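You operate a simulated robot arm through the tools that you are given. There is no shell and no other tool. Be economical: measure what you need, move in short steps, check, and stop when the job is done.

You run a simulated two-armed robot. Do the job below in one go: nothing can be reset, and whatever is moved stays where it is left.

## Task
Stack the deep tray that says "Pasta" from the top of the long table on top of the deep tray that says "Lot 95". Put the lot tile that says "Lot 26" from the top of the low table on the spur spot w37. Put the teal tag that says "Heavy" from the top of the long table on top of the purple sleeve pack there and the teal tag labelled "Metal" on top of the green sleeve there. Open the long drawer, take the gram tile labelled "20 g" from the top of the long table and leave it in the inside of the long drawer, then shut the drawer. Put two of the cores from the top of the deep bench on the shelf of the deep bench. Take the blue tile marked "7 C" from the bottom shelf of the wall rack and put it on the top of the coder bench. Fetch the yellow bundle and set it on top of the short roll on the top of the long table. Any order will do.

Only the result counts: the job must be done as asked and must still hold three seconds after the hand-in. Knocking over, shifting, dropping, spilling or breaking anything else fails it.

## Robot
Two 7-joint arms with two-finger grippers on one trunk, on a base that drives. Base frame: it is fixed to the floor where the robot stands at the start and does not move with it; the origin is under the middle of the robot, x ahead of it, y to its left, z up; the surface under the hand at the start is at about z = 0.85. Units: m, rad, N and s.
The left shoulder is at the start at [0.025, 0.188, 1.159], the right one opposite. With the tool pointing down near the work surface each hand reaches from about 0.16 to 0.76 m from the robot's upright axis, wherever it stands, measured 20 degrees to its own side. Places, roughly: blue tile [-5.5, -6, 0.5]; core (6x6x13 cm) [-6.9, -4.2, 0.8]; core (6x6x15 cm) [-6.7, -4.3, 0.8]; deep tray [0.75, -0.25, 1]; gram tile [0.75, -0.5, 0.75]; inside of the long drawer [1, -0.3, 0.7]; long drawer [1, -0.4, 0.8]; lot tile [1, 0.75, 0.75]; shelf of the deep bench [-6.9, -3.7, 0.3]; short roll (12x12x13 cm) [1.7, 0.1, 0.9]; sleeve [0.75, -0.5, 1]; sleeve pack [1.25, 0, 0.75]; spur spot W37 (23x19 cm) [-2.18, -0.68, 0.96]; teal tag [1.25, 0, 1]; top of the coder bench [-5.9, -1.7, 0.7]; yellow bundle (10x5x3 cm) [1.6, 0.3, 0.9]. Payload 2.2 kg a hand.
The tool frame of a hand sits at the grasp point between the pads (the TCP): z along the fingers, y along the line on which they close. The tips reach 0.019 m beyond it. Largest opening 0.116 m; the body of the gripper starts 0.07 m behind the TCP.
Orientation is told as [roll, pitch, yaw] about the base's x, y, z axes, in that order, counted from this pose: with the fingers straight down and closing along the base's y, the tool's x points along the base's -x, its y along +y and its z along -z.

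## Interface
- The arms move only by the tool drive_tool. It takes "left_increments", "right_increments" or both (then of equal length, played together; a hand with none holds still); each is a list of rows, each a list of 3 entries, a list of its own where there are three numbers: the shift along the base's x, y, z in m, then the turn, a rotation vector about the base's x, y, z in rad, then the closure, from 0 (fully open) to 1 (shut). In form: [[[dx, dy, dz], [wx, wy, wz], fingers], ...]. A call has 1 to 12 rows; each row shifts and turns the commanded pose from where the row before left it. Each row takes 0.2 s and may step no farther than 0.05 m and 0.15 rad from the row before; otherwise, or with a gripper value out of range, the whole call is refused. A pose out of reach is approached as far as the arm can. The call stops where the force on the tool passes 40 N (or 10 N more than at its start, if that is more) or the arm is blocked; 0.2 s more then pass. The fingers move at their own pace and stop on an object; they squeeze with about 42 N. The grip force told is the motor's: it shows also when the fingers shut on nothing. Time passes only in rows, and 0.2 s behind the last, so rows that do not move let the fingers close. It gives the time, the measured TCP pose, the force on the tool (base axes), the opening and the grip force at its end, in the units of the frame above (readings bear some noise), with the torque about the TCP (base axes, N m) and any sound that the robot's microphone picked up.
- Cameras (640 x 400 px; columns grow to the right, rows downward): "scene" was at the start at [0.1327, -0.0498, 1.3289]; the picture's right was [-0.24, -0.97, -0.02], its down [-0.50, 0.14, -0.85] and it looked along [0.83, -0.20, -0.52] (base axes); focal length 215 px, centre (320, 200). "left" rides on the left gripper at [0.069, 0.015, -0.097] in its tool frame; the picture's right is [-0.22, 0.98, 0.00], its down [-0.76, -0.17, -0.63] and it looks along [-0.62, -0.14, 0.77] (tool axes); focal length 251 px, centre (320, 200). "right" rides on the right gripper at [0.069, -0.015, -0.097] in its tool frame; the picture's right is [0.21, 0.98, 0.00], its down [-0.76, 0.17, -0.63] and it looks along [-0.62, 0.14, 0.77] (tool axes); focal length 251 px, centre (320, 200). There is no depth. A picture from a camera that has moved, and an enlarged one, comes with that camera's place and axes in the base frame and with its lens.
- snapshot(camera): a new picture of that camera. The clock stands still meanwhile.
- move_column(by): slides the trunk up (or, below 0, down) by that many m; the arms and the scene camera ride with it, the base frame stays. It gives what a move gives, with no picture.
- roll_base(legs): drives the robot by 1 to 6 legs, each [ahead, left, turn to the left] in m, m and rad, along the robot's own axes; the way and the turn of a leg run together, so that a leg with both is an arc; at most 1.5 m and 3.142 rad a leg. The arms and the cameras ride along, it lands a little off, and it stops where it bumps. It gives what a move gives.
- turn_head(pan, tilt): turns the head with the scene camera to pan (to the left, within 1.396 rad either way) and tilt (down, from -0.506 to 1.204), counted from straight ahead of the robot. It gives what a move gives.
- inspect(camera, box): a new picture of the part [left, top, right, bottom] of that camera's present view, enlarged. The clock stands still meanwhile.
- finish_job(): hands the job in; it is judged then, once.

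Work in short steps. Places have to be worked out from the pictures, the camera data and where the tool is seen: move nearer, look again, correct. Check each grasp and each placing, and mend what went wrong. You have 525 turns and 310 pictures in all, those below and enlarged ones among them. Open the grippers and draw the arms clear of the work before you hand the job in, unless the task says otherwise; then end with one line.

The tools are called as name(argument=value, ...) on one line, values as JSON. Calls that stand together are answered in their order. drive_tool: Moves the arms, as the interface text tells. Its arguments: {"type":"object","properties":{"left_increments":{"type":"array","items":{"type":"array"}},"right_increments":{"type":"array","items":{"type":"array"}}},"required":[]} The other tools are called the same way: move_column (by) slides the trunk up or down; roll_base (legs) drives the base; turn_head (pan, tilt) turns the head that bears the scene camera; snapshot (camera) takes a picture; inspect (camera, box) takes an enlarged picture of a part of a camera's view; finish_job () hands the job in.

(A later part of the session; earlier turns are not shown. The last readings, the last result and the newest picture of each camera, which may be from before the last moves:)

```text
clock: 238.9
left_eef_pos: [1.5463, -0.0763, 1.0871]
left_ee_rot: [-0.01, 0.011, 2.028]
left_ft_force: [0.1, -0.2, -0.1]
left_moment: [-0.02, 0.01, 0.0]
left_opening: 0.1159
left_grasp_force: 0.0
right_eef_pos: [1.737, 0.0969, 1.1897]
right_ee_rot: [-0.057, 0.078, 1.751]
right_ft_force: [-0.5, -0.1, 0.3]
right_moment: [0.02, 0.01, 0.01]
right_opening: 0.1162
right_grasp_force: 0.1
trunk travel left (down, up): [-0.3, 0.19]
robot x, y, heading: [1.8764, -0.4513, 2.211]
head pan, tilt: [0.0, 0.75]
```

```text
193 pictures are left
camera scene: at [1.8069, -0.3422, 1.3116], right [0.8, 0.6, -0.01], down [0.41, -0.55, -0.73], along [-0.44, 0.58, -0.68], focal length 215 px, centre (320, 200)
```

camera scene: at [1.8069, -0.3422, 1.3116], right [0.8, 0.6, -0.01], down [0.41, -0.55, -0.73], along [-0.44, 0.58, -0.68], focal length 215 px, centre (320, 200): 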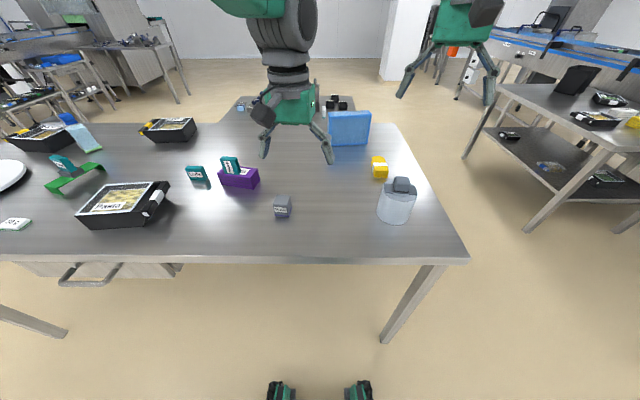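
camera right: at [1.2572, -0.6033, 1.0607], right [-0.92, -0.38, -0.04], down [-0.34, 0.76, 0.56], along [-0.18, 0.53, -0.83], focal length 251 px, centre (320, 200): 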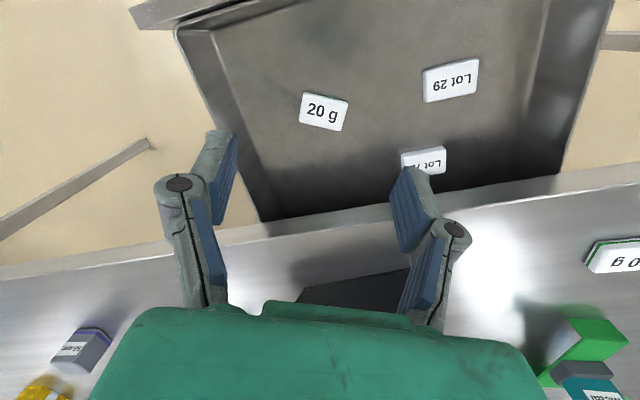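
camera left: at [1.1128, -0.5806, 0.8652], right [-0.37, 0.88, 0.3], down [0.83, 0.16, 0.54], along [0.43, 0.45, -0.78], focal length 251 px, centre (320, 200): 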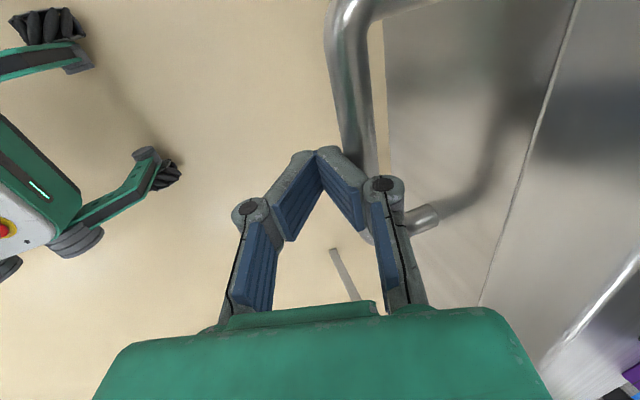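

Enlarge the roll and bundle, plus the right hand view from above.

inspect(camera="scene", box=[350, 140, 440, 240])

snapshot(camera="right")

```text
4.00 times, centred on (395, 190) of scene
camera zoom: at [1.8069, -0.3422, 1.3116], right [0.8, 0.6, -0.01], down [0.41, -0.55, -0.73], along [-0.44, 0.58, -0.68], focal length 862 px, centre (20, 240)
```

zoom: 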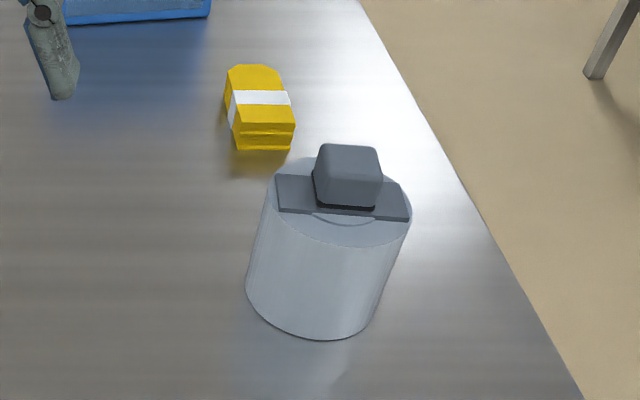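

```text
191 pictures are left
camera right: at [1.7566, 0.038, 1.2921], right [-0.92, -0.39, -0.04], down [-0.34, 0.75, 0.56], along [-0.19, 0.53, -0.83], focal length 251 px, centre (320, 200)
```

right: 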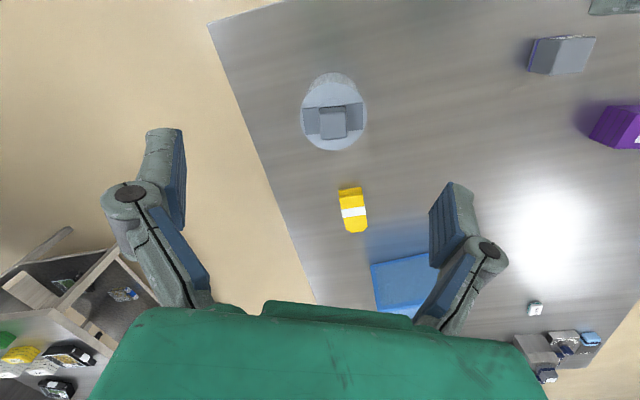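

The roll's 13 cm height includes the grip block (top ≈0.98), so the bundle goes on it. I move closer and take the right hand above the bundle at (1.591, 0.300).

roll_base(legs=[[0.13, 0, 0]])

drive_tool(right_increments=[[[-0.018, 0.025, -0.03], [0, 0, 0.07], 0], [[-0.018, 0.025, -0.03], [0, 0, 0.07], 0], [[-0.018, 0.025, -0.03], [0, 0, 0.07], 0], [[-0.015, 0.02, -0.03], [0, 0, 0.07], 0], [[0, 0, -0.03], [0, 0, 0.03], 0], [[0, 0, 0], [0, 0, 0], 0], [[0, 0, 0], [0, 0, 0], 0], [[0, 0, 0], [0, 0, 0], 0], [[0, 0, 0], [0, 0, 0], 0], [[0, 0, 0], [0, 0, 0], 0]])

snapshot(camera="right")

```text
clock: 240.2
left_eef_pos: [1.4613, 0.0193, 1.089]
left_ee_rot: [-0.014, 0.007, 2.029]
left_ft_force: [-0.6, 0.1, 0.0]
left_moment: [-0.04, -0.06, 0.01]
left_opening: 0.1163
left_grasp_force: 0.1
right_eef_pos: [1.6515, 0.1917, 1.1931]
right_ee_rot: [-0.061, 0.071, 1.751]
right_ft_force: [-0.4, -0.2, -0.6]
right_moment: [0.02, -0.04, 0.01]
right_opening: 0.1161
right_grasp_force: 0.0
trunk travel left (down, up): [-0.3, 0.19]
robot x, y, heading: [1.8001, -0.3479, 2.214]
head pan, tilt: [0.0, 0.75]
```

```text
clock: 242.4
left_eef_pos: [1.4677, 0.0203, 1.0891]
left_ee_rot: [-0.009, 0.005, 2.029]
left_ft_force: [0.2, 0.0, -0.8]
left_moment: [-0.02, 0.0, 0.03]
left_opening: 0.116
left_grasp_force: 0.1
right_eef_pos: [1.5893, 0.2866, 1.0433]
right_ee_rot: [-0.059, 0.071, 2.061]
right_ft_force: [-0.1, 0.5, -0.5]
right_moment: [-0.04, -0.04, 0.0]
right_opening: 0.1159
right_grasp_force: 0.0
trunk travel left (down, up): [-0.3, 0.19]
robot x, y, heading: [1.7994, -0.3464, 2.216]
head pan, tilt: [0.0, 0.75]
```

```text
190 pictures are left
camera right: at [1.6264, 0.2368, 1.1453], right [-0.76, -0.65, -0.04], down [-0.55, 0.61, 0.57], along [-0.34, 0.45, -0.82], focal length 251 px, centre (320, 200)
```

right: 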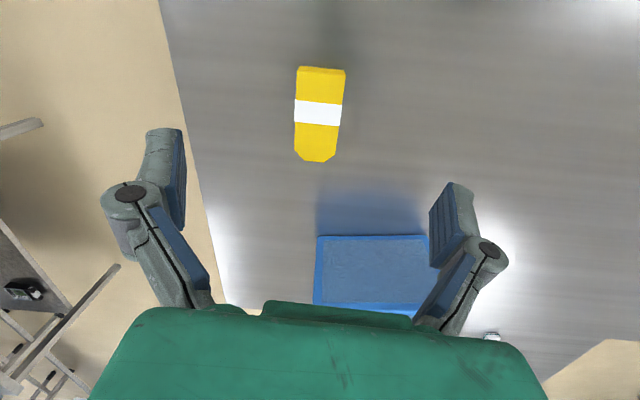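

Aligned; descend onto the bundle and grip it across its width.

drive_tool(right_increments=[[[-0.001, 0.006, -0.04], [0, 0, 0], 0], [[-0.001, 0.006, -0.04], [0, 0, 0], 0], [[0, 0.005, -0.04], [0, 0, 0], 0], [[0, 0, 0], [0, 0, 0], 0], [[0, 0, 0], [0, 0, 0], 0], [[0, 0, 0], [0, 0, 0], 0], [[0, 0, 0], [0, 0, 0], 0]])

snapshot(camera="right")

```text
clock: 244.0
left_eef_pos: [1.4668, 0.0189, 1.0894]
left_ee_rot: [-0.01, 0.004, 2.03]
left_ft_force: [1.3, 0.5, -0.7]
left_moment: [-0.01, 0.03, -0.04]
left_opening: 0.1159
left_grasp_force: 0.0
right_eef_pos: [1.587, 0.304, 0.9245]
right_ee_rot: [-0.057, 0.072, 2.061]
right_ft_force: [-0.4, -0.1, 0.6]
right_moment: [0.01, 0.0, 0.01]
right_opening: 0.1158
right_grasp_force: 0.0
trunk travel left (down, up): [-0.3, 0.19]
robot x, y, heading: [1.7944, -0.3453, 2.21]
head pan, tilt: [0.0, 0.75]
```

```text
189 pictures are left
camera right: at [1.624, 0.2539, 1.0257], right [-0.76, -0.65, -0.04], down [-0.55, 0.61, 0.57], along [-0.34, 0.45, -0.82], focal length 251 px, centre (320, 200)
```

right: 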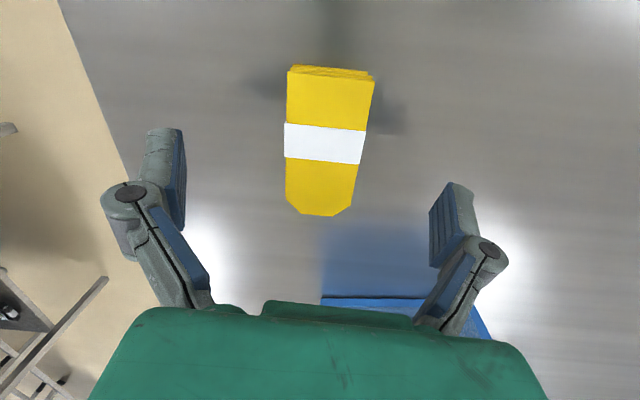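

Centered. Final descent and close.

drive_tool(right_increments=[[[0, 0, -0.03], [0, 0, 0], 0], [[0, -0.001, -0.025], [0, 0, 0], 0], [[0, 0, 0], [0, 0, 0], 0.6], [[0, 0, 0], [0, 0, 0], 1], [[0, 0, 0], [0, 0, 0], 1]])

drive_tool(right_increments=[[[0, 0, 0.03], [0, 0, 0], 1], [[0, 0, 0.045], [0, 0, 0], 1], [[0, 0, 0.045], [0, 0, 0], 1], [[0, 0, 0.045], [0, 0, 0], 1], [[0, 0, 0.03], [0, 0, 0], 1]])

snapshot(camera="right")

```text
clock: 245.2
left_eef_pos: [1.4663, 0.0169, 1.091]
left_ee_rot: [-0.013, 0.003, 2.028]
left_ft_force: [0.6, -0.1, -0.4]
left_moment: [0.0, 0.01, -0.02]
left_opening: 0.1158
left_grasp_force: 0.1
right_eef_pos: [1.5844, 0.3007, 0.8731]
right_ee_rot: [-0.056, 0.065, 2.062]
right_ft_force: [-5.4, -1.4, 26.3]
right_moment: [-0.1, 0.46, -0.01]
right_opening: 0.0478
right_grasp_force: 42.0
trunk travel left (down, up): [-0.3, 0.19]
robot x, y, heading: [1.7968, -0.3457, 2.212]
head pan, tilt: [0.0, 0.75]
```

```text
clock: 246.4
left_eef_pos: [1.4673, 0.0197, 1.0893]
left_ee_rot: [-0.01, 0.005, 2.03]
left_ft_force: [0.1, 0.6, -0.2]
left_moment: [0.01, 0.0, 0.0]
left_opening: 0.1159
left_grasp_force: 0.3
right_eef_pos: [1.5867, 0.3032, 1.0642]
right_ee_rot: [-0.055, 0.071, 2.061]
right_ft_force: [-0.2, -0.5, -0.6]
right_moment: [-0.01, 0.03, 0.0]
right_opening: 0.0475
right_grasp_force: 41.5
trunk travel left (down, up): [-0.3, 0.19]
robot x, y, heading: [1.8012, -0.3488, 2.216]
head pan, tilt: [0.0, 0.75]
```

```text
188 pictures are left
camera right: at [1.6244, 0.2531, 1.1661], right [-0.76, -0.65, -0.04], down [-0.55, 0.61, 0.57], along [-0.34, 0.45, -0.82], focal length 251 px, centre (320, 200)
```

right: 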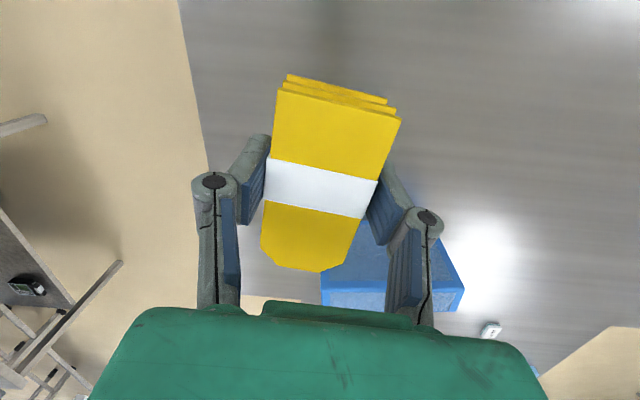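

Bundle held. I carry it over the roll's block at about (1.717, 0.117).

drive_tool(right_increments=[[[0.0, 0.0, 0.03], [0, 0, -0.03], 1], [[0.0217, -0.031, 0], [0, 0, -0.03], 1], [[0.0217, -0.031, 0], [0, 0, -0.03], 1], [[0.0217, -0.031, 0], [0, 0, -0.03], 1], [[0.0217, -0.031, 0], [0, 0, -0.03], 1], [[0.0217, -0.031, 0], [0, 0, -0.03], 1], [[0.0217, -0.031, 0], [0, 0, -0.03], 1], [[0, 0, 0], [0, 0, 0], 1], [[0, 0, 0], [0, 0, 0], 1], [[0, 0, 0], [0, 0, 0], 1], [[0, 0, 0], [0, 0, 0], 1], [[0, 0, 0], [0, 0, 0], 1]])

snapshot(camera="right")

snapshot(camera="scene")

```text
clock: 249.0
left_eef_pos: [1.4676, 0.0183, 1.0905]
left_ee_rot: [-0.011, 0.006, 2.03]
left_ft_force: [-0.4, 0.0, -0.4]
left_moment: [-0.02, -0.03, 0.03]
left_opening: 0.1159
left_grasp_force: 0.2
right_eef_pos: [1.7167, 0.1186, 1.0947]
right_ee_rot: [-0.058, 0.071, 1.849]
right_ft_force: [-0.5, -0.8, -1.4]
right_moment: [0.02, 0.01, 0.01]
right_opening: 0.0475
right_grasp_force: 41.9
trunk travel left (down, up): [-0.3, 0.19]
robot x, y, heading: [1.7929, -0.347, 2.217]
head pan, tilt: [0.0, 0.75]
```

```text
187 pictures are left
camera right: at [1.7432, 0.0606, 1.196], right [-0.88, -0.48, -0.04], down [-0.42, 0.71, 0.57], along [-0.24, 0.51, -0.82], focal length 251 px, centre (320, 200)
```

right: 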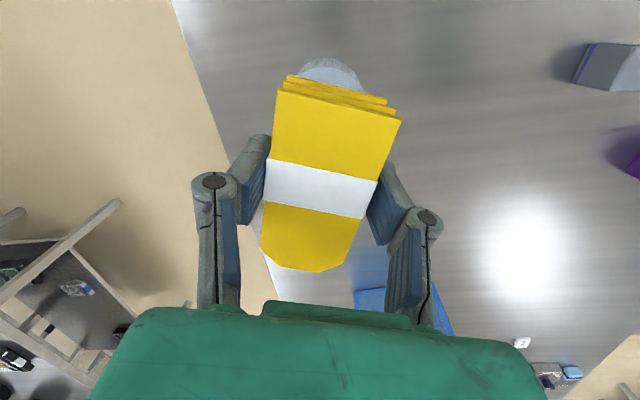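

```text
186 pictures are left
camera scene: at [1.7246, -0.2424, 1.3116], right [0.8, 0.6, 0.0], down [0.41, -0.55, -0.73], along [-0.44, 0.58, -0.68], focal length 215 px, centre (320, 200)
```

scene: 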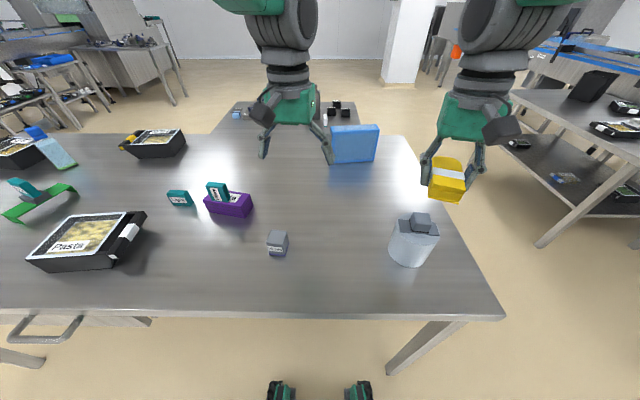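

Enlarge to check the block's position against the bundle.

inspect(camera="scene", box=[380, 150, 480, 270])

```text
3.33 times, centred on (430, 210) of scene
camera zoom: at [1.7246, -0.2424, 1.3116], right [0.8, 0.6, 0.0], down [0.41, -0.55, -0.73], along [-0.44, 0.58, -0.68], focal length 718 px, centre (-47, 167)
```

zoom: 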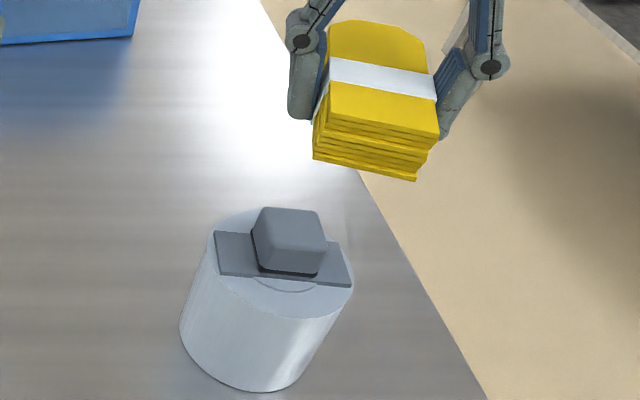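

Block centre ≈(1.713, 0.127), top ≈0.977. I adjust and lower close to it.

drive_tool(right_increments=[[[-0.002, 0.004, -0.03], [0, 0, 0], 1], [[-0.002, 0.004, -0.03], [0, 0, 0], 1], [[0, 0, -0.015], [0, 0, 0], 1], [[0, 0, 0], [0, 0, 0], 1], [[0, 0, 0], [0, 0, 0], 1], [[0, 0, 0], [0, 0, 0], 1], [[0, 0, 0], [0, 0, 0], 1], [[0, 0, 0], [0, 0, 0], 1]])

inspect(camera="scene", box=[380, 150, 480, 270])

```text
clock: 250.8
left_eef_pos: [1.4667, 0.0189, 1.0911]
left_ee_rot: [-0.012, 0.004, 2.03]
left_ft_force: [-0.1, -0.3, 0.4]
left_moment: [0.04, -0.02, 0.02]
left_opening: 0.116
left_grasp_force: 0.1
right_eef_pos: [1.7122, 0.1247, 1.0182]
right_ee_rot: [-0.057, 0.073, 1.85]
right_ft_force: [0.3, -0.5, -0.4]
right_moment: [-0.03, -0.01, 0.01]
right_opening: 0.0476
right_grasp_force: 42.2
trunk travel left (down, up): [-0.3, 0.19]
robot x, y, heading: [1.7959, -0.3461, 2.214]
head pan, tilt: [0.0, 0.75]
```

```text
3.33 times, centred on (430, 210) of scene
camera zoom: at [1.7243, -0.2419, 1.3116], right [0.8, 0.6, 0.0], down [0.41, -0.55, -0.73], along [-0.44, 0.58, -0.68], focal length 718 px, centre (-47, 167)
```

zoom: 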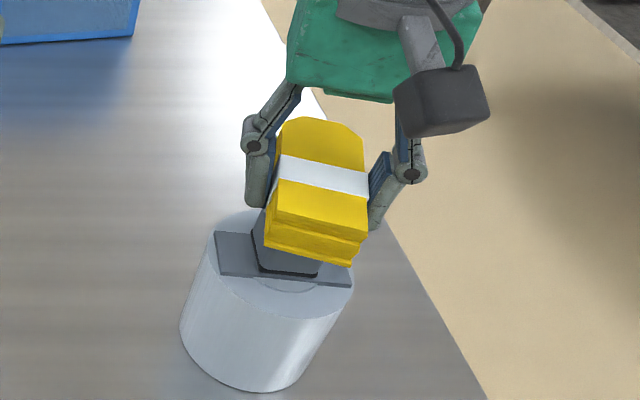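

Well aligned over the block. Lower to contact.

drive_tool(right_increments=[[[-0.001, 0.001, -0.006], [0, 0, 0], 1], [[0, 0, -0.005], [0, 0, 0], 1], [[0, 0, -0.003], [0, 0, 0], 1]])

drive_tool(right_increments=[[[0, 0, -0.003], [0, 0, 0], 1], [[0, 0, -0.003], [0, 0, 0], 1]])

```text
clock: 251.6
left_eef_pos: [1.4661, 0.0193, 1.0884]
left_ee_rot: [-0.011, 0.005, 2.03]
left_ft_force: [0.1, -0.1, -0.4]
left_moment: [0.05, 0.0, -0.03]
left_opening: 0.1161
left_grasp_force: 0.0
right_eef_pos: [1.7114, 0.1261, 1.0049]
right_ee_rot: [-0.057, 0.071, 1.849]
right_ft_force: [-0.2, 0.6, -1.2]
right_moment: [-0.04, 0.03, 0.01]
right_opening: 0.0473
right_grasp_force: 41.9
trunk travel left (down, up): [-0.3, 0.19]
robot x, y, heading: [1.798, -0.3464, 2.216]
head pan, tilt: [0.0, 0.75]
```

```text
clock: 252.2
left_eef_pos: [1.4667, 0.0195, 1.0896]
left_ee_rot: [-0.011, 0.006, 2.03]
left_ft_force: [-0.4, -0.3, -0.2]
left_moment: [0.02, 0.04, -0.01]
left_opening: 0.1157
left_grasp_force: 0.0
right_eef_pos: [1.7118, 0.1248, 0.9979]
right_ee_rot: [-0.057, 0.072, 1.849]
right_ft_force: [0.8, -0.1, -0.2]
right_moment: [0.01, 0.02, 0.0]
right_opening: 0.0473
right_grasp_force: 41.1
trunk travel left (down, up): [-0.3, 0.19]
robot x, y, heading: [1.7954, -0.3469, 2.214]
head pan, tilt: [0.0, 0.75]
```

drive_tool(right_increments=[[[0, 0, -0.003], [0, 0, 0], 1], [[0, 0, -0.003], [0, 0, 0], 1]])

drive_tool(right_increments=[[[0, 0, -0.003], [0, 0, 0], 1], [[0, 0, -0.003], [0, 0, 0], 1]])

inspect(camera="scene", box=[380, 150, 480, 270])

```text
clock: 252.8
left_eef_pos: [1.4674, 0.0173, 1.0914]
left_ee_rot: [-0.013, 0.003, 2.03]
left_ft_force: [-0.6, 0.3, -0.1]
left_moment: [-0.01, 0.01, -0.02]
left_opening: 0.1159
left_grasp_force: 0.0
right_eef_pos: [1.7117, 0.1259, 0.9952]
right_ee_rot: [-0.054, 0.065, 1.85]
right_ft_force: [3.9, 1.8, 35.3]
right_moment: [0.11, -0.05, -0.02]
right_opening: 0.0475
right_grasp_force: 41.9
trunk travel left (down, up): [-0.3, 0.19]
robot x, y, heading: [1.8012, -0.3451, 2.216]
head pan, tilt: [0.0, 0.75]
```

```text
clock: 253.4
left_eef_pos: [1.4666, 0.0189, 1.0893]
left_ee_rot: [-0.012, 0.004, 2.033]
left_ft_force: [-0.2, 0.0, 1.2]
left_moment: [0.0, 0.03, -0.01]
left_opening: 0.1162
left_grasp_force: 0.0
right_eef_pos: [1.7126, 0.124, 0.9862]
right_ee_rot: [-0.058, 0.07, 1.852]
right_ft_force: [1.6, 3.2, 24.5]
right_moment: [-0.17, -0.28, 0.01]
right_opening: 0.0463
right_grasp_force: 41.9
trunk travel left (down, up): [-0.3, 0.19]
robot x, y, heading: [1.7952, -0.3467, 2.214]
head pan, tilt: [0.0, 0.75]
```

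```text
3.33 times, centred on (430, 210) of scene
camera zoom: at [1.7253, -0.2446, 1.312], right [0.8, 0.6, 0.0], down [0.41, -0.55, -0.73], along [-0.44, 0.58, -0.68], focal length 718 px, centre (-47, 167)
```

zoom: 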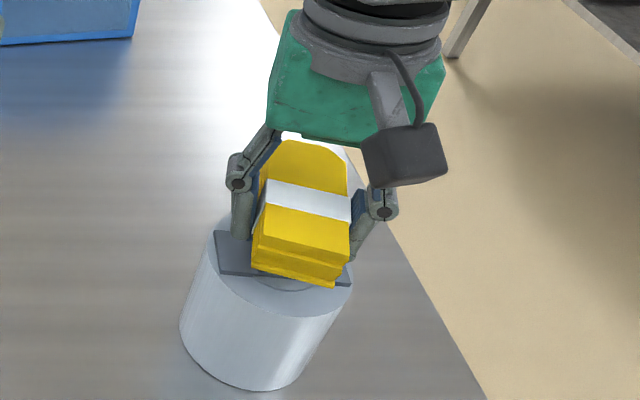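

Contact was centred (negligible moment at first touch). I release and rise.

drive_tool(right_increments=[[[0, 0, 0.003], [0, 0, 0], 1], [[0, 0, 0], [0, 0, 0], 0.45], [[0, 0, 0], [0, 0, 0], 0.2], [[0, 0, 0], [0, 0, 0], 0], [[0, 0, 0.03], [0, 0, 0], 0], [[0, 0, 0.04], [0, 0, 0], 0], [[0, 0, 0.04], [0, 0, 0], 0], [[0, 0, 0.04], [0, 0, 0], 0]])

inspect(camera="scene", box=[370, 130, 490, 270])

```text
clock: 255.2
left_eef_pos: [1.4679, 0.0175, 1.0907]
left_ee_rot: [-0.01, 0.002, 2.031]
left_ft_force: [0.5, -0.6, 0.0]
left_moment: [0.0, 0.0, 0.0]
left_opening: 0.116
left_grasp_force: 0.0
right_eef_pos: [1.7131, 0.1249, 1.1416]
right_ee_rot: [-0.057, 0.071, 1.852]
right_ft_force: [0.0, -0.3, -0.1]
right_moment: [0.0, 0.01, 0.03]
right_opening: 0.1157
right_grasp_force: 0.0
trunk travel left (down, up): [-0.3, 0.19]
robot x, y, heading: [1.7948, -0.3466, 2.217]
head pan, tilt: [0.0, 0.75]
```

```text
2.86 times, centred on (430, 200) of scene
camera zoom: at [1.7254, -0.2434, 1.3118], right [0.8, 0.6, 0.0], down [0.41, -0.55, -0.73], along [-0.44, 0.58, -0.68], focal length 616 px, centre (6, 200)
```

zoom: 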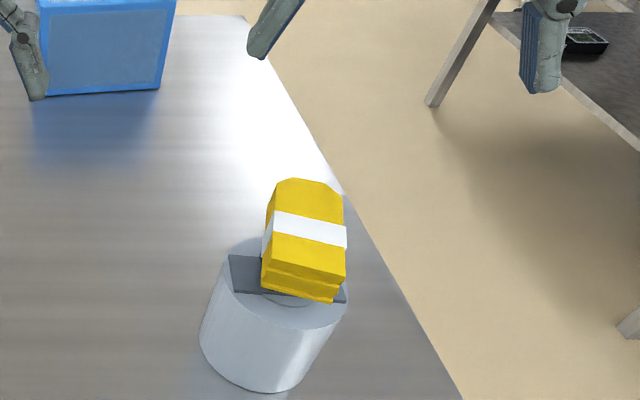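

The yellow bundle rests on the roll's block. Next the Pasta tray: I roll left so its handle is in front of the right hand.

drive_tool(right_increments=[[[0, 0, 0.03], [0, 0, 0.05], 0], [[0, 0, 0.02], [0, 0, 0.05], 0]], left_increments=[[[0, 0, 0.03], [0, 0, 0], 0], [[0, 0, 0.03], [0, 0, 0], 0]])

roll_base(legs=[[-0.05, 0.62, 0]])

snapshot(camera="right")

snapshot(camera="scene")

```text
clock: 255.8
left_eef_pos: [1.4693, 0.0187, 1.1512]
left_ee_rot: [-0.012, 0.005, 2.027]
left_ft_force: [-0.2, -0.7, -0.5]
left_moment: [-0.03, 0.02, -0.02]
left_opening: 0.1159
left_grasp_force: 0.1
right_eef_pos: [1.712, 0.1272, 1.19]
right_ee_rot: [-0.057, 0.072, 1.951]
right_ft_force: [0.2, 0.4, 0.4]
right_moment: [0.03, -0.02, 0.02]
right_opening: 0.116
right_grasp_force: 0.0
trunk travel left (down, up): [-0.3, 0.19]
robot x, y, heading: [1.7993, -0.3465, 2.216]
head pan, tilt: [0.0, 0.75]
```

```text
clock: 259.2
left_eef_pos: [1.0031, -0.3905, 1.1492]
left_ee_rot: [-0.012, 0.006, 2.028]
left_ft_force: [0.7, -0.1, 0.1]
left_moment: [-0.03, 0.0, 0.01]
left_opening: 0.116
left_grasp_force: 0.1
right_eef_pos: [1.2452, -0.2847, 1.1904]
right_ee_rot: [-0.057, 0.071, 1.949]
right_ft_force: [-0.8, 0.8, 0.8]
right_moment: [-0.02, 0.02, -0.01]
right_opening: 0.1158
right_grasp_force: 0.2
trunk travel left (down, up): [-0.3, 0.19]
robot x, y, heading: [1.3299, -0.7579, 2.215]
head pan, tilt: [0.0, 0.75]
```

```text
181 pictures are left
camera right: at [1.2768, -0.3392, 1.2916], right [-0.83, -0.56, -0.04], down [-0.48, 0.67, 0.57], along [-0.29, 0.49, -0.82], focal length 251 px, centre (320, 200)
```

right: 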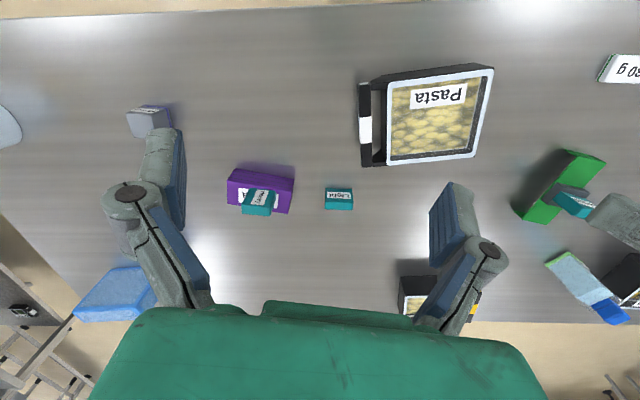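

```text
180 pictures are left
camera scene: at [1.2586, -0.6538, 1.3116], right [0.8, 0.6, 0.0], down [0.41, -0.55, -0.73], along [-0.44, 0.58, -0.68], focal length 215 px, centre (320, 200)
```

scene: 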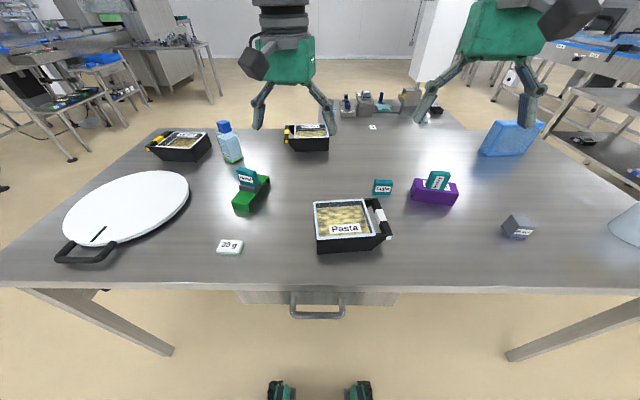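

Enlarge the tray handle from the right camera.

inspect(camera="right", box=[340, 50, 500, 180])

inspect(camera="scene", box=[300, 180, 400, 260])

```text
3.08 times, centred on (420, 115) of right
camera zoom: at [1.2768, -0.3392, 1.2916], right [-0.83, -0.56, -0.04], down [-0.48, 0.67, 0.57], along [-0.29, 0.49, -0.82], focal length 774 px, centre (12, 462)
```

zoom: 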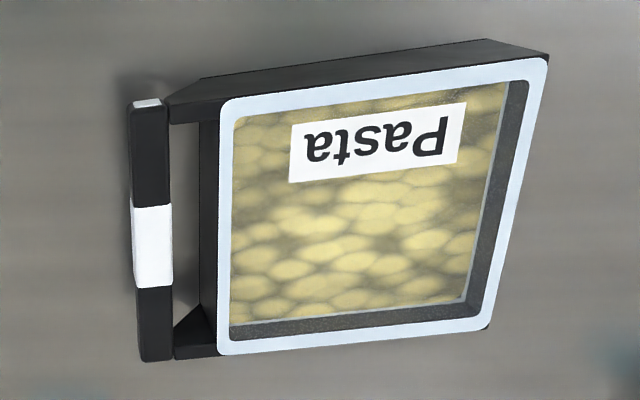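

```text
5.00 times, centred on (350, 220) of scene
camera zoom: at [1.2586, -0.6538, 1.3116], right [0.8, 0.6, 0.0], down [0.41, -0.55, -0.73], along [-0.44, 0.58, -0.68], focal length 1077 px, centre (170, 100)
```

zoom: 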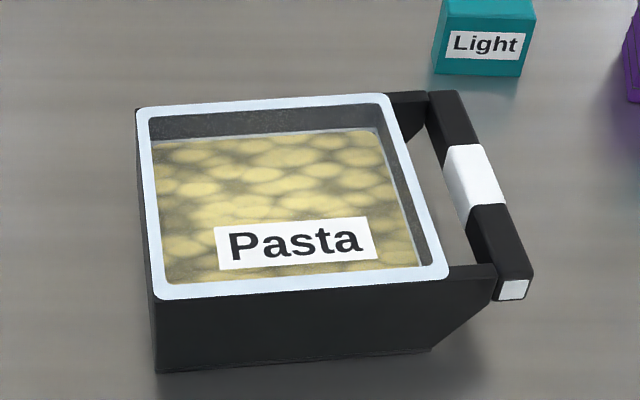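

Tray bar centre ≈(1.1545, -0.258), z≈0.895. I move the right hand above it, aligned with the bar.

drive_tool(right_increments=[[[-0.018, 0.005, -0.035], [0, 0, 0.056], 0], [[-0.018, 0.005, -0.035], [0, 0, 0.056], 0], [[-0.018, 0.005, -0.035], [0, 0, 0.056], 0], [[-0.018, 0.005, -0.035], [0, 0, 0.056], 0], [[-0.018, 0.005, -0.035], [0, 0, 0.056], 0], [[0, 0, -0.02], [0, 0, 0], 0], [[0, 0, 0], [0, 0, 0], 0], [[0, 0, 0], [0, 0, 0], 0], [[0, 0, 0], [0, 0, 0], 0], [[0, 0, 0], [0, 0, 0], 0]])

snapshot(camera="right")

```text
clock: 261.4
left_eef_pos: [1.0047, -0.3932, 1.1511]
left_ee_rot: [-0.01, 0.003, 2.026]
left_ft_force: [0.3, -0.8, 0.1]
left_moment: [-0.01, -0.02, 0.01]
left_opening: 0.116
left_grasp_force: 0.0
right_eef_pos: [1.1589, -0.2615, 0.9962]
right_ee_rot: [-0.059, 0.07, 2.229]
right_ft_force: [0.5, 0.5, -0.6]
right_moment: [-0.02, -0.02, 0.04]
right_opening: 0.1161
right_grasp_force: 0.0
trunk travel left (down, up): [-0.3, 0.19]
robot x, y, heading: [1.3326, -0.7555, 2.213]
head pan, tilt: [0.0, 0.75]
```

```text
177 pictures are left
camera right: at [1.2039, -0.3045, 1.0972], right [-0.64, -0.77, -0.04], down [-0.65, 0.51, 0.57], along [-0.42, 0.39, -0.82], focal length 251 px, centre (320, 200)
```

right: 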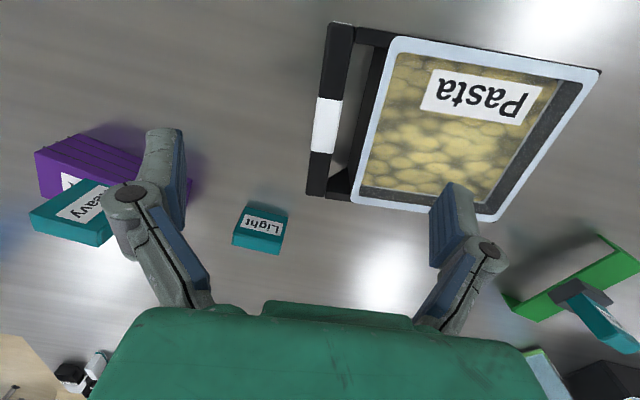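

Bar centre ≈(1.1575, -0.2625); the gap to the rim is ~2.2 cm. I narrow the opening to ~3.2 cm, align yaw and come down partway.

drive_tool(right_increments=[[[0, 0, 0], [0, 0, 0.05], 0.72], [[-0.001, -0.001, -0.02], [0, 0, 0.03], 0.72], [[0, 0, -0.02], [0, 0, 0], 0.72], [[0, 0, 0], [0, 0, 0], 0.72], [[0, 0, 0], [0, 0, 0], 0.72], [[0, 0, 0], [0, 0, 0], 0.72], [[0, 0, 0], [0, 0, 0], 0.72]])

snapshot(camera="right")

```text
clock: 263.0
left_eef_pos: [1.0035, -0.3929, 1.1511]
left_ee_rot: [-0.012, 0.004, 2.027]
left_ft_force: [0.5, 0.2, 0.0]
left_moment: [-0.01, -0.03, -0.02]
left_opening: 0.1161
left_grasp_force: 0.1
right_eef_pos: [1.1584, -0.2641, 0.9544]
right_ee_rot: [-0.059, 0.07, 2.309]
right_ft_force: [-0.1, 0.5, 0.8]
right_moment: [-0.01, 0.02, -0.01]
right_opening: 0.0322
right_grasp_force: 0.1
trunk travel left (down, up): [-0.3, 0.19]
robot x, y, heading: [1.3324, -0.7571, 2.213]
head pan, tilt: [0.0, 0.75]
```

```text
176 pictures are left
camera right: at [1.2062, -0.3025, 1.0574], right [-0.57, -0.82, -0.04], down [-0.69, 0.45, 0.57], along [-0.45, 0.35, -0.82], focal length 251 px, centre (320, 200)
```

right: 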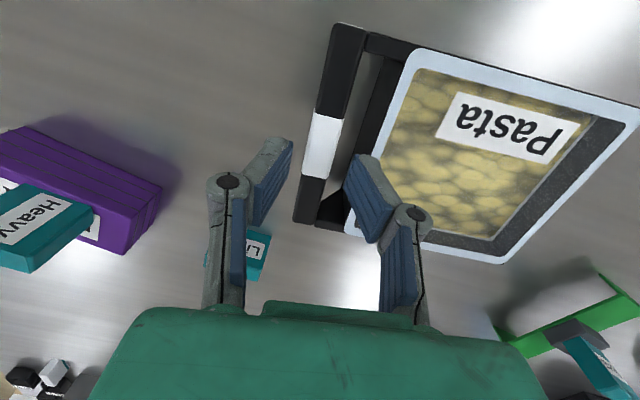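

Aligned within ~1 mm. I level the tool's small tilt, then descend to the bar and close.

drive_tool(right_increments=[[[-0.0005, 0, 0], [0.006, 0.045, 0], 0.72], [[-0.0005, 0, 0], [0.006, 0.045, 0], 0.72], [[0, 0, -0.015], [0, 0, 0], 0.72], [[0, 0, 0], [0, 0, 0], 0.72], [[0, 0, 0], [0, 0, 0], 0.72]])

snapshot(camera="right")

```text
clock: 264.2
left_eef_pos: [1.0038, -0.3929, 1.1512]
left_ee_rot: [-0.011, 0.004, 2.029]
left_ft_force: [-0.2, 0.1, -0.6]
left_moment: [0.01, 0.0, -0.03]
left_opening: 0.1159
left_grasp_force: 0.0
right_eef_pos: [1.1556, -0.2641, 0.9417]
right_ee_rot: [0.002, -0.001, 2.311]
right_ft_force: [0.0, 0.0, -1.1]
right_moment: [-0.04, -0.02, 0.03]
right_opening: 0.0326
right_grasp_force: 0.1
trunk travel left (down, up): [-0.3, 0.19]
robot x, y, heading: [1.3314, -0.7562, 2.211]
head pan, tilt: [0.0, 0.75]
```

```text
175 pictures are left
camera right: at [1.2134, -0.3039, 1.0371], right [-0.58, -0.82, 0.0], down [-0.63, 0.45, 0.63], along [-0.52, 0.36, -0.77], focal length 251 px, centre (320, 200)
```

right: 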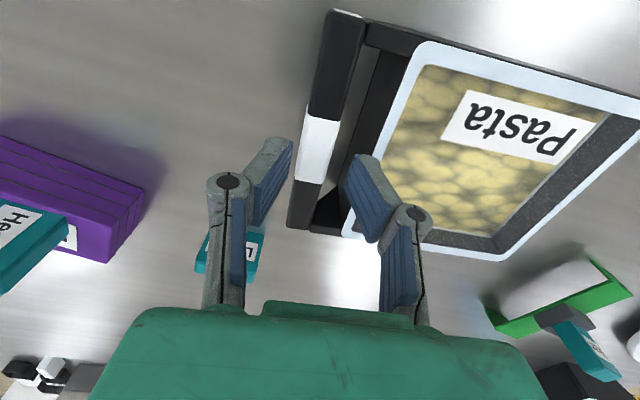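

Good. Descend to z≈0.90 carefully.

drive_tool(right_increments=[[[0.0005, 0.0005, -0.014], [0, 0, 0], 0.72], [[0, 0, -0.014], [0, 0, 0], 0.72], [[0, 0, -0.013], [0, 0, 0], 0.72], [[0, 0, 0], [0, 0, 0], 0.72]])

snapshot(camera="right")

```text
clock: 265.2
left_eef_pos: [1.0011, -0.3933, 1.15]
left_ee_rot: [-0.014, 0.003, 2.028]
left_ft_force: [0.5, 0.5, 0.4]
left_moment: [0.03, -0.01, -0.01]
left_opening: 0.1161
left_grasp_force: 0.0
right_eef_pos: [1.1548, -0.2638, 0.8981]
right_ee_rot: [-0.002, 0.004, 2.314]
right_ft_force: [-1.9, 0.4, 4.7]
right_moment: [-0.07, 0.04, -0.01]
right_opening: 0.0534
right_grasp_force: 0.6
trunk travel left (down, up): [-0.3, 0.19]
robot x, y, heading: [1.3336, -0.7609, 2.213]
head pan, tilt: [0.0, 0.75]
```

```text
174 pictures are left
camera right: at [1.2124, -0.3051, 0.995], right [-0.58, -0.82, 0.0], down [-0.64, 0.45, 0.63], along [-0.51, 0.36, -0.78], focal length 251 px, centre (320, 200)
```

right: 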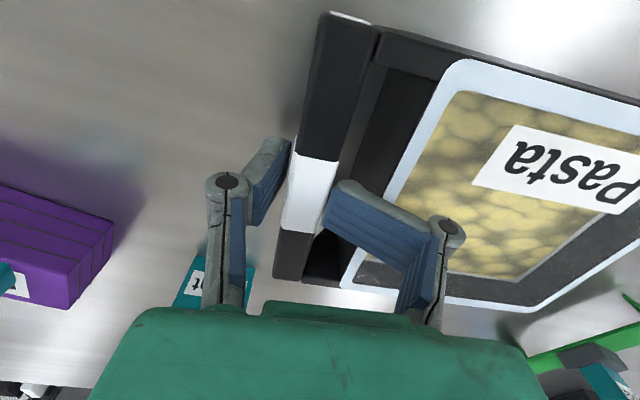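

The inner fingertip is in the gap against the bar (pushed a little). I close and check.

drive_tool(right_increments=[[[0, 0, 0], [0, 0, 0], 1], [[0, 0, 0], [0, 0, 0], 1], [[0, 0, 0], [0, 0, 0], 1]])

snapshot(camera="right")

```text
clock: 266.0
left_eef_pos: [1.0032, -0.393, 1.1499]
left_ee_rot: [-0.012, 0.004, 2.027]
left_ft_force: [-0.7, 1.5, -0.7]
left_moment: [0.01, -0.01, -0.02]
left_opening: 0.116
left_grasp_force: 0.0
right_eef_pos: [1.155, -0.263, 0.8997]
right_ee_rot: [0.001, -0.001, 2.31]
right_ft_force: [0.2, 0.1, -4.5]
right_moment: [0.22, -0.21, -0.02]
right_opening: 0.0452
right_grasp_force: 41.8
trunk travel left (down, up): [-0.3, 0.19]
robot x, y, heading: [1.3292, -0.7538, 2.206]
head pan, tilt: [0.0, 0.75]
```

```text
173 pictures are left
camera right: at [1.2134, -0.3042, 0.9962], right [-0.58, -0.82, 0.0], down [-0.63, 0.45, 0.63], along [-0.52, 0.36, -0.77], focal length 251 px, centre (320, 200)
```

right: 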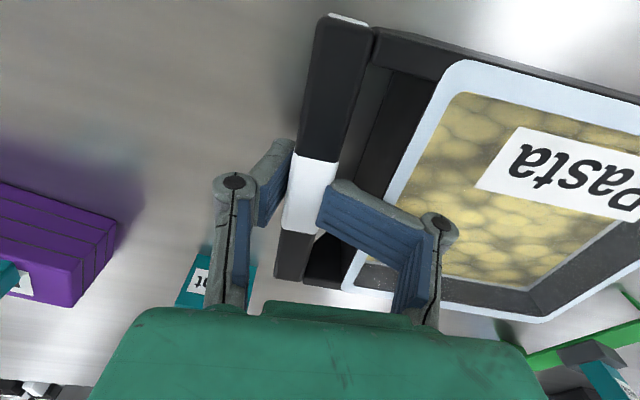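

It holds with full force. I lift 1.5 cm to test the grip and read the load.

drive_tool(right_increments=[[[0, 0, 0.005], [0, 0, 0], 1], [[0, 0, 0.005], [0, 0, 0], 1], [[0, 0, 0.005], [0, 0, 0], 1], [[0, 0, 0], [0, 0, 0], 1]])

snapshot(camera="right")

inspect(camera="scene", box=[290, 150, 420, 260])

```text
clock: 267.0
left_eef_pos: [1.0046, -0.3916, 1.1511]
left_ee_rot: [-0.01, 0.005, 2.029]
left_ft_force: [-0.3, 1.1, 0.5]
left_moment: [0.02, -0.04, -0.02]
left_opening: 0.1161
left_grasp_force: 0.1
right_eef_pos: [1.1559, -0.2628, 0.9145]
right_ee_rot: [0.002, 0.001, 2.311]
right_ft_force: [-0.1, 0.6, -3.9]
right_moment: [0.22, -0.23, 0.01]
right_opening: 0.0451
right_grasp_force: 42.2
trunk travel left (down, up): [-0.3, 0.19]
robot x, y, heading: [1.3304, -0.7587, 2.209]
head pan, tilt: [0.0, 0.75]
```

```text
172 pictures are left
camera right: at [1.2138, -0.3033, 1.0109], right [-0.58, -0.82, 0.0], down [-0.63, 0.45, 0.63], along [-0.52, 0.36, -0.77], focal length 251 px, centre (320, 200)
```

right: 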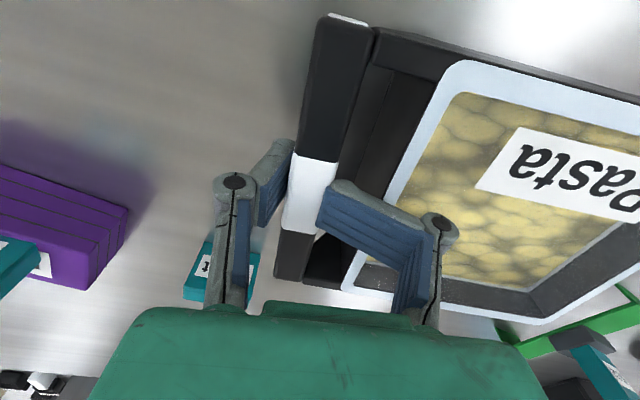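

```text
3.64 times, centred on (355, 205) of scene
camera zoom: at [1.2585, -0.6522, 1.3114], right [0.8, 0.6, 0.0], down [0.41, -0.55, -0.73], along [-0.44, 0.58, -0.69], focal length 783 px, centre (193, 182)
```

zoom: 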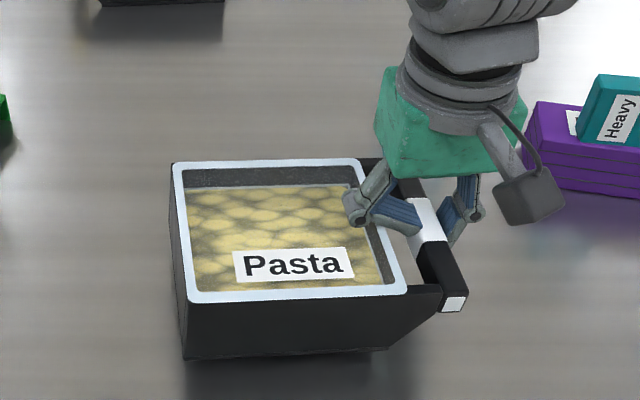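

The tray weighs only ~0.4 kg and hangs level. I lift it well up and then drive around the table's right end to the near side.

drive_tool(right_increments=[[[0, 0, 0.03], [0, 0, 0], 1], [[0, 0, 0.04], [0, 0, 0], 1], [[0, 0, 0.04], [0, 0, 0], 1], [[0, 0, 0.04], [0, 0, 0], 1], [[0, 0, 0.03], [0, 0, 0], 1]])

roll_base(legs=[[-0.35, 0, 0], [0, 0.72, 0], [0, 0.72, 0]])

snapshot(camera="scene")

```text
clock: 268.2
left_eef_pos: [1.0044, -0.393, 1.1509]
left_ee_rot: [-0.011, 0.003, 2.03]
left_ft_force: [-0.1, 0.2, 0.0]
left_moment: [0.02, 0.01, 0.0]
left_opening: 0.116
left_grasp_force: 0.1
right_eef_pos: [1.1559, -0.2623, 1.0943]
right_ee_rot: [0.003, -0.001, 2.31]
right_ft_force: [0.7, -0.6, -4.7]
right_moment: [0.24, -0.25, -0.02]
right_opening: 0.0451
right_grasp_force: 41.9
trunk travel left (down, up): [-0.3, 0.19]
robot x, y, heading: [1.3343, -0.7589, 2.212]
head pan, tilt: [0.0, 0.75]
```

```text
clock: 277.6
left_eef_pos: [0.0643, -1.5211, 1.15]
left_ee_rot: [0.003, 0.006, 2.025]
left_ft_force: [1.1, 0.3, -0.8]
left_moment: [-0.03, 0.08, 0.02]
left_opening: 0.1159
left_grasp_force: 0.1
right_eef_pos: [0.2151, -1.3935, 1.0921]
right_ee_rot: [0.015, -0.003, 2.308]
right_ft_force: [0.9, -0.7, 0.3]
right_moment: [-0.03, 0.05, 0.03]
right_opening: 0.0104
right_grasp_force: 16.9
trunk travel left (down, up): [-0.3, 0.19]
robot x, y, heading: [0.3806, -1.8992, 2.21]
head pan, tilt: [0.0, 0.75]
```

```text
170 pictures are left
camera scene: at [0.3257, -1.7774, 1.3112], right [0.8, 0.6, -0.02], down [0.4, -0.56, -0.73], along [-0.45, 0.58, -0.68], focal length 215 px, centre (320, 200)
```

scene: 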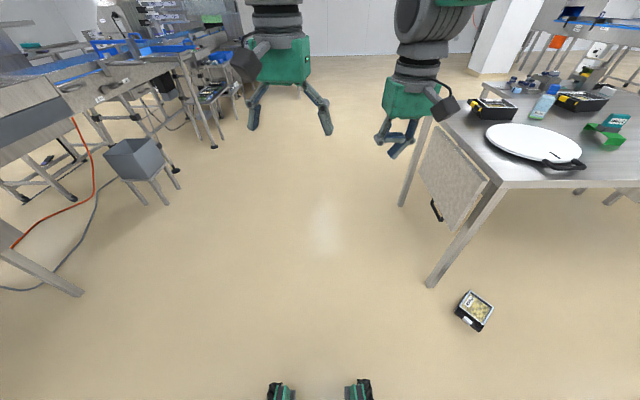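

The tray slipped out of the grip while driving and lies on the floor. I look closer at it.

inspect(camera="scene", box=[420, 260, 540, 360])

```text
4.00 times, centred on (480, 310) of scene
camera zoom: at [0.3257, -1.7774, 1.3112], right [0.8, 0.6, -0.02], down [0.4, -0.56, -0.73], along [-0.45, 0.58, -0.68], focal length 862 px, centre (-320, -240)
```

zoom: 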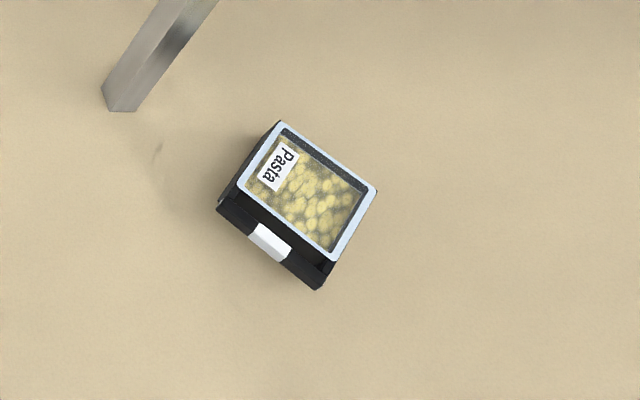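

It landed upright and intact just outside the table edge. I'll pick it up with the left hand from the far side, facing so the bar is square to me, then carry it with both hands. First drive to a spot facing it.

drive_tool(right_increments=[[[0, 0, 0.03], [0, 0, -0.1], 0], [[0, 0, 0.03], [0, 0, -0.1], 0], [[0, 0, 0], [0, 0, -0.1], 0]])

roll_base(legs=[[-0.05, -1.2, 0], [0, 0, 0.7]])

turn_head(pan=0, tilt=0.95)

snapshot(camera="scene")

```text
clock: 278.4
left_eef_pos: [0.0662, -1.5248, 1.1523]
left_ee_rot: [0.0, 0.003, 2.021]
left_ft_force: [1.9, -0.2, -1.1]
left_moment: [-0.05, 0.12, -0.03]
left_opening: 0.1158
left_grasp_force: 0.1
right_eef_pos: [0.2184, -1.3934, 1.1559]
right_ee_rot: [0.013, 0.001, 2.002]
right_ft_force: [0.9, 1.2, 0.0]
right_moment: [-0.05, 0.06, 0.03]
right_opening: 0.1161
right_grasp_force: 0.0
trunk travel left (down, up): [-0.3, 0.19]
robot x, y, heading: [0.3816, -1.892, 2.212]
head pan, tilt: [0.0, 0.75]
```

```text
clock: 286.4
left_eef_pos: [0.8964, -1.1557, 1.152]
left_ee_rot: [-0.018, 0.001, 2.721]
left_ft_force: [-0.1, -1.3, 0.8]
left_moment: [0.02, 0.03, 0.02]
left_opening: 0.1159
left_grasp_force: 0.0
right_eef_pos: [0.9295, -0.9598, 1.1575]
right_ee_rot: [-0.007, -0.001, 2.706]
right_ft_force: [-0.2, 0.3, -0.3]
right_moment: [0.01, 0.0, -0.03]
right_opening: 0.116
right_grasp_force: 0.0
trunk travel left (down, up): [-0.3, 0.19]
robot x, y, heading: [1.3764, -1.2171, 2.914]
head pan, tilt: [0.0, 0.75]
```

```text
clock: 287.1
left_eef_pos: [0.9038, -1.1371, 1.1544]
left_ee_rot: [-0.006, 0.0, 2.718]
left_ft_force: [0.2, 2.0, -0.7]
left_moment: [-0.17, 0.03, -0.02]
left_opening: 0.1159
left_grasp_force: 0.0
right_eef_pos: [0.9378, -0.9404, 1.1572]
right_ee_rot: [0.007, -0.003, 2.703]
right_ft_force: [0.4, 0.6, 0.7]
right_moment: [-0.18, 0.06, 0.02]
right_opening: 0.116
right_grasp_force: 0.0
trunk travel left (down, up): [-0.3, 0.19]
robot x, y, heading: [1.3826, -1.2091, 2.91]
head pan, tilt: [0.0, 0.949]
```

```text
168 pictures are left
camera scene: at [1.2796, -1.1425, 1.2955], right [0.24, 0.97, -0.03], down [0.79, -0.21, -0.58], along [-0.57, 0.11, -0.81], focal length 215 px, centre (320, 200)
```

scene: 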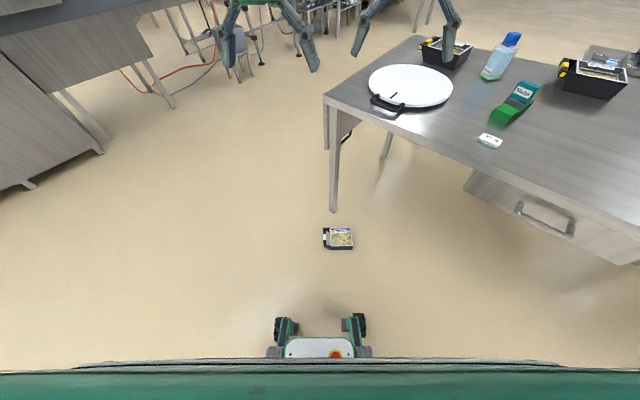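

Tray at (0.72, -0.92), bar side at (0.70, -1.01). I retract and raise the right hand, move closer, then lower the trunk.

drive_tool(right_increments=[[[0.03, -0.007, 0.03], [0, 0, 0], 0], [[0.03, -0.007, 0.03], [0, 0, 0], 0], [[0.03, -0.007, 0.03], [0, 0, 0], 0], [[0.03, -0.007, 0.03], [0, 0, 0], 0], [[0.03, -0.007, 0.03], [0, 0, 0], 0], [[0.03, -0.007, 0.02], [0, 0, 0], 0]])

roll_base(legs=[[0, -0.15, 0], [0.25, 0, 0]])

snapshot(camera="left")

```text
clock: 288.5
left_eef_pos: [0.8912, -1.1943, 1.1506]
left_ee_rot: [-0.048, -0.007, 2.723]
left_ft_force: [-0.7, -2.1, 1.0]
left_moment: [0.06, 0.0, 0.0]
left_opening: 0.1157
left_grasp_force: 0.1
right_eef_pos: [1.1036, -1.0432, 1.3323]
right_ee_rot: [-0.037, -0.012, 2.706]
right_ft_force: [-0.3, 0.4, -0.2]
right_moment: [0.12, 0.04, 0.02]
right_opening: 0.1158
right_grasp_force: 0.2
trunk travel left (down, up): [-0.3, 0.19]
robot x, y, heading: [1.383, -1.2198, 2.903]
head pan, tilt: [0.0, 0.949]
```

```text
clock: 291.3
left_eef_pos: [0.6982, -0.9207, 1.1536]
left_ee_rot: [0.002, 0.001, 2.718]
left_ft_force: [0.6, 2.5, -0.9]
left_moment: [-0.23, 0.07, -0.02]
left_opening: 0.1158
left_grasp_force: 0.0
right_eef_pos: [0.9127, -0.7606, 1.3254]
right_ee_rot: [0.018, 0.0, 2.703]
right_ft_force: [0.0, 2.3, 0.6]
right_moment: [-0.19, -0.03, 0.01]
right_opening: 0.1158
right_grasp_force: 0.1
trunk travel left (down, up): [-0.3, 0.19]
robot x, y, heading: [1.1727, -1.0035, 2.909]
head pan, tilt: [0.0, 0.949]
```

```text
167 pictures are left
camera left: at [0.7545, -0.9624, 1.25], right [-0.6, -0.8, 0.0], down [-0.62, 0.46, 0.63], along [-0.51, 0.37, -0.78], focal length 251 px, centre (320, 200)
```

left: 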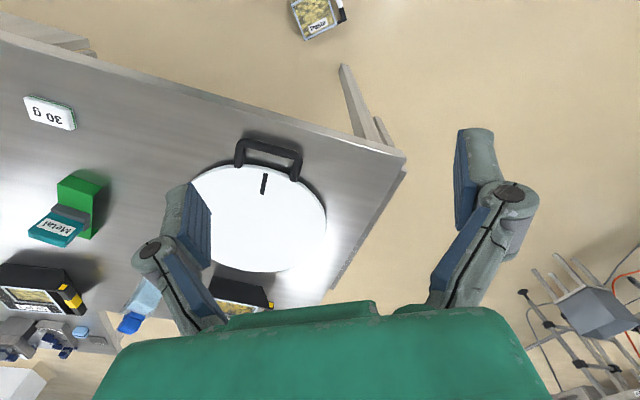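

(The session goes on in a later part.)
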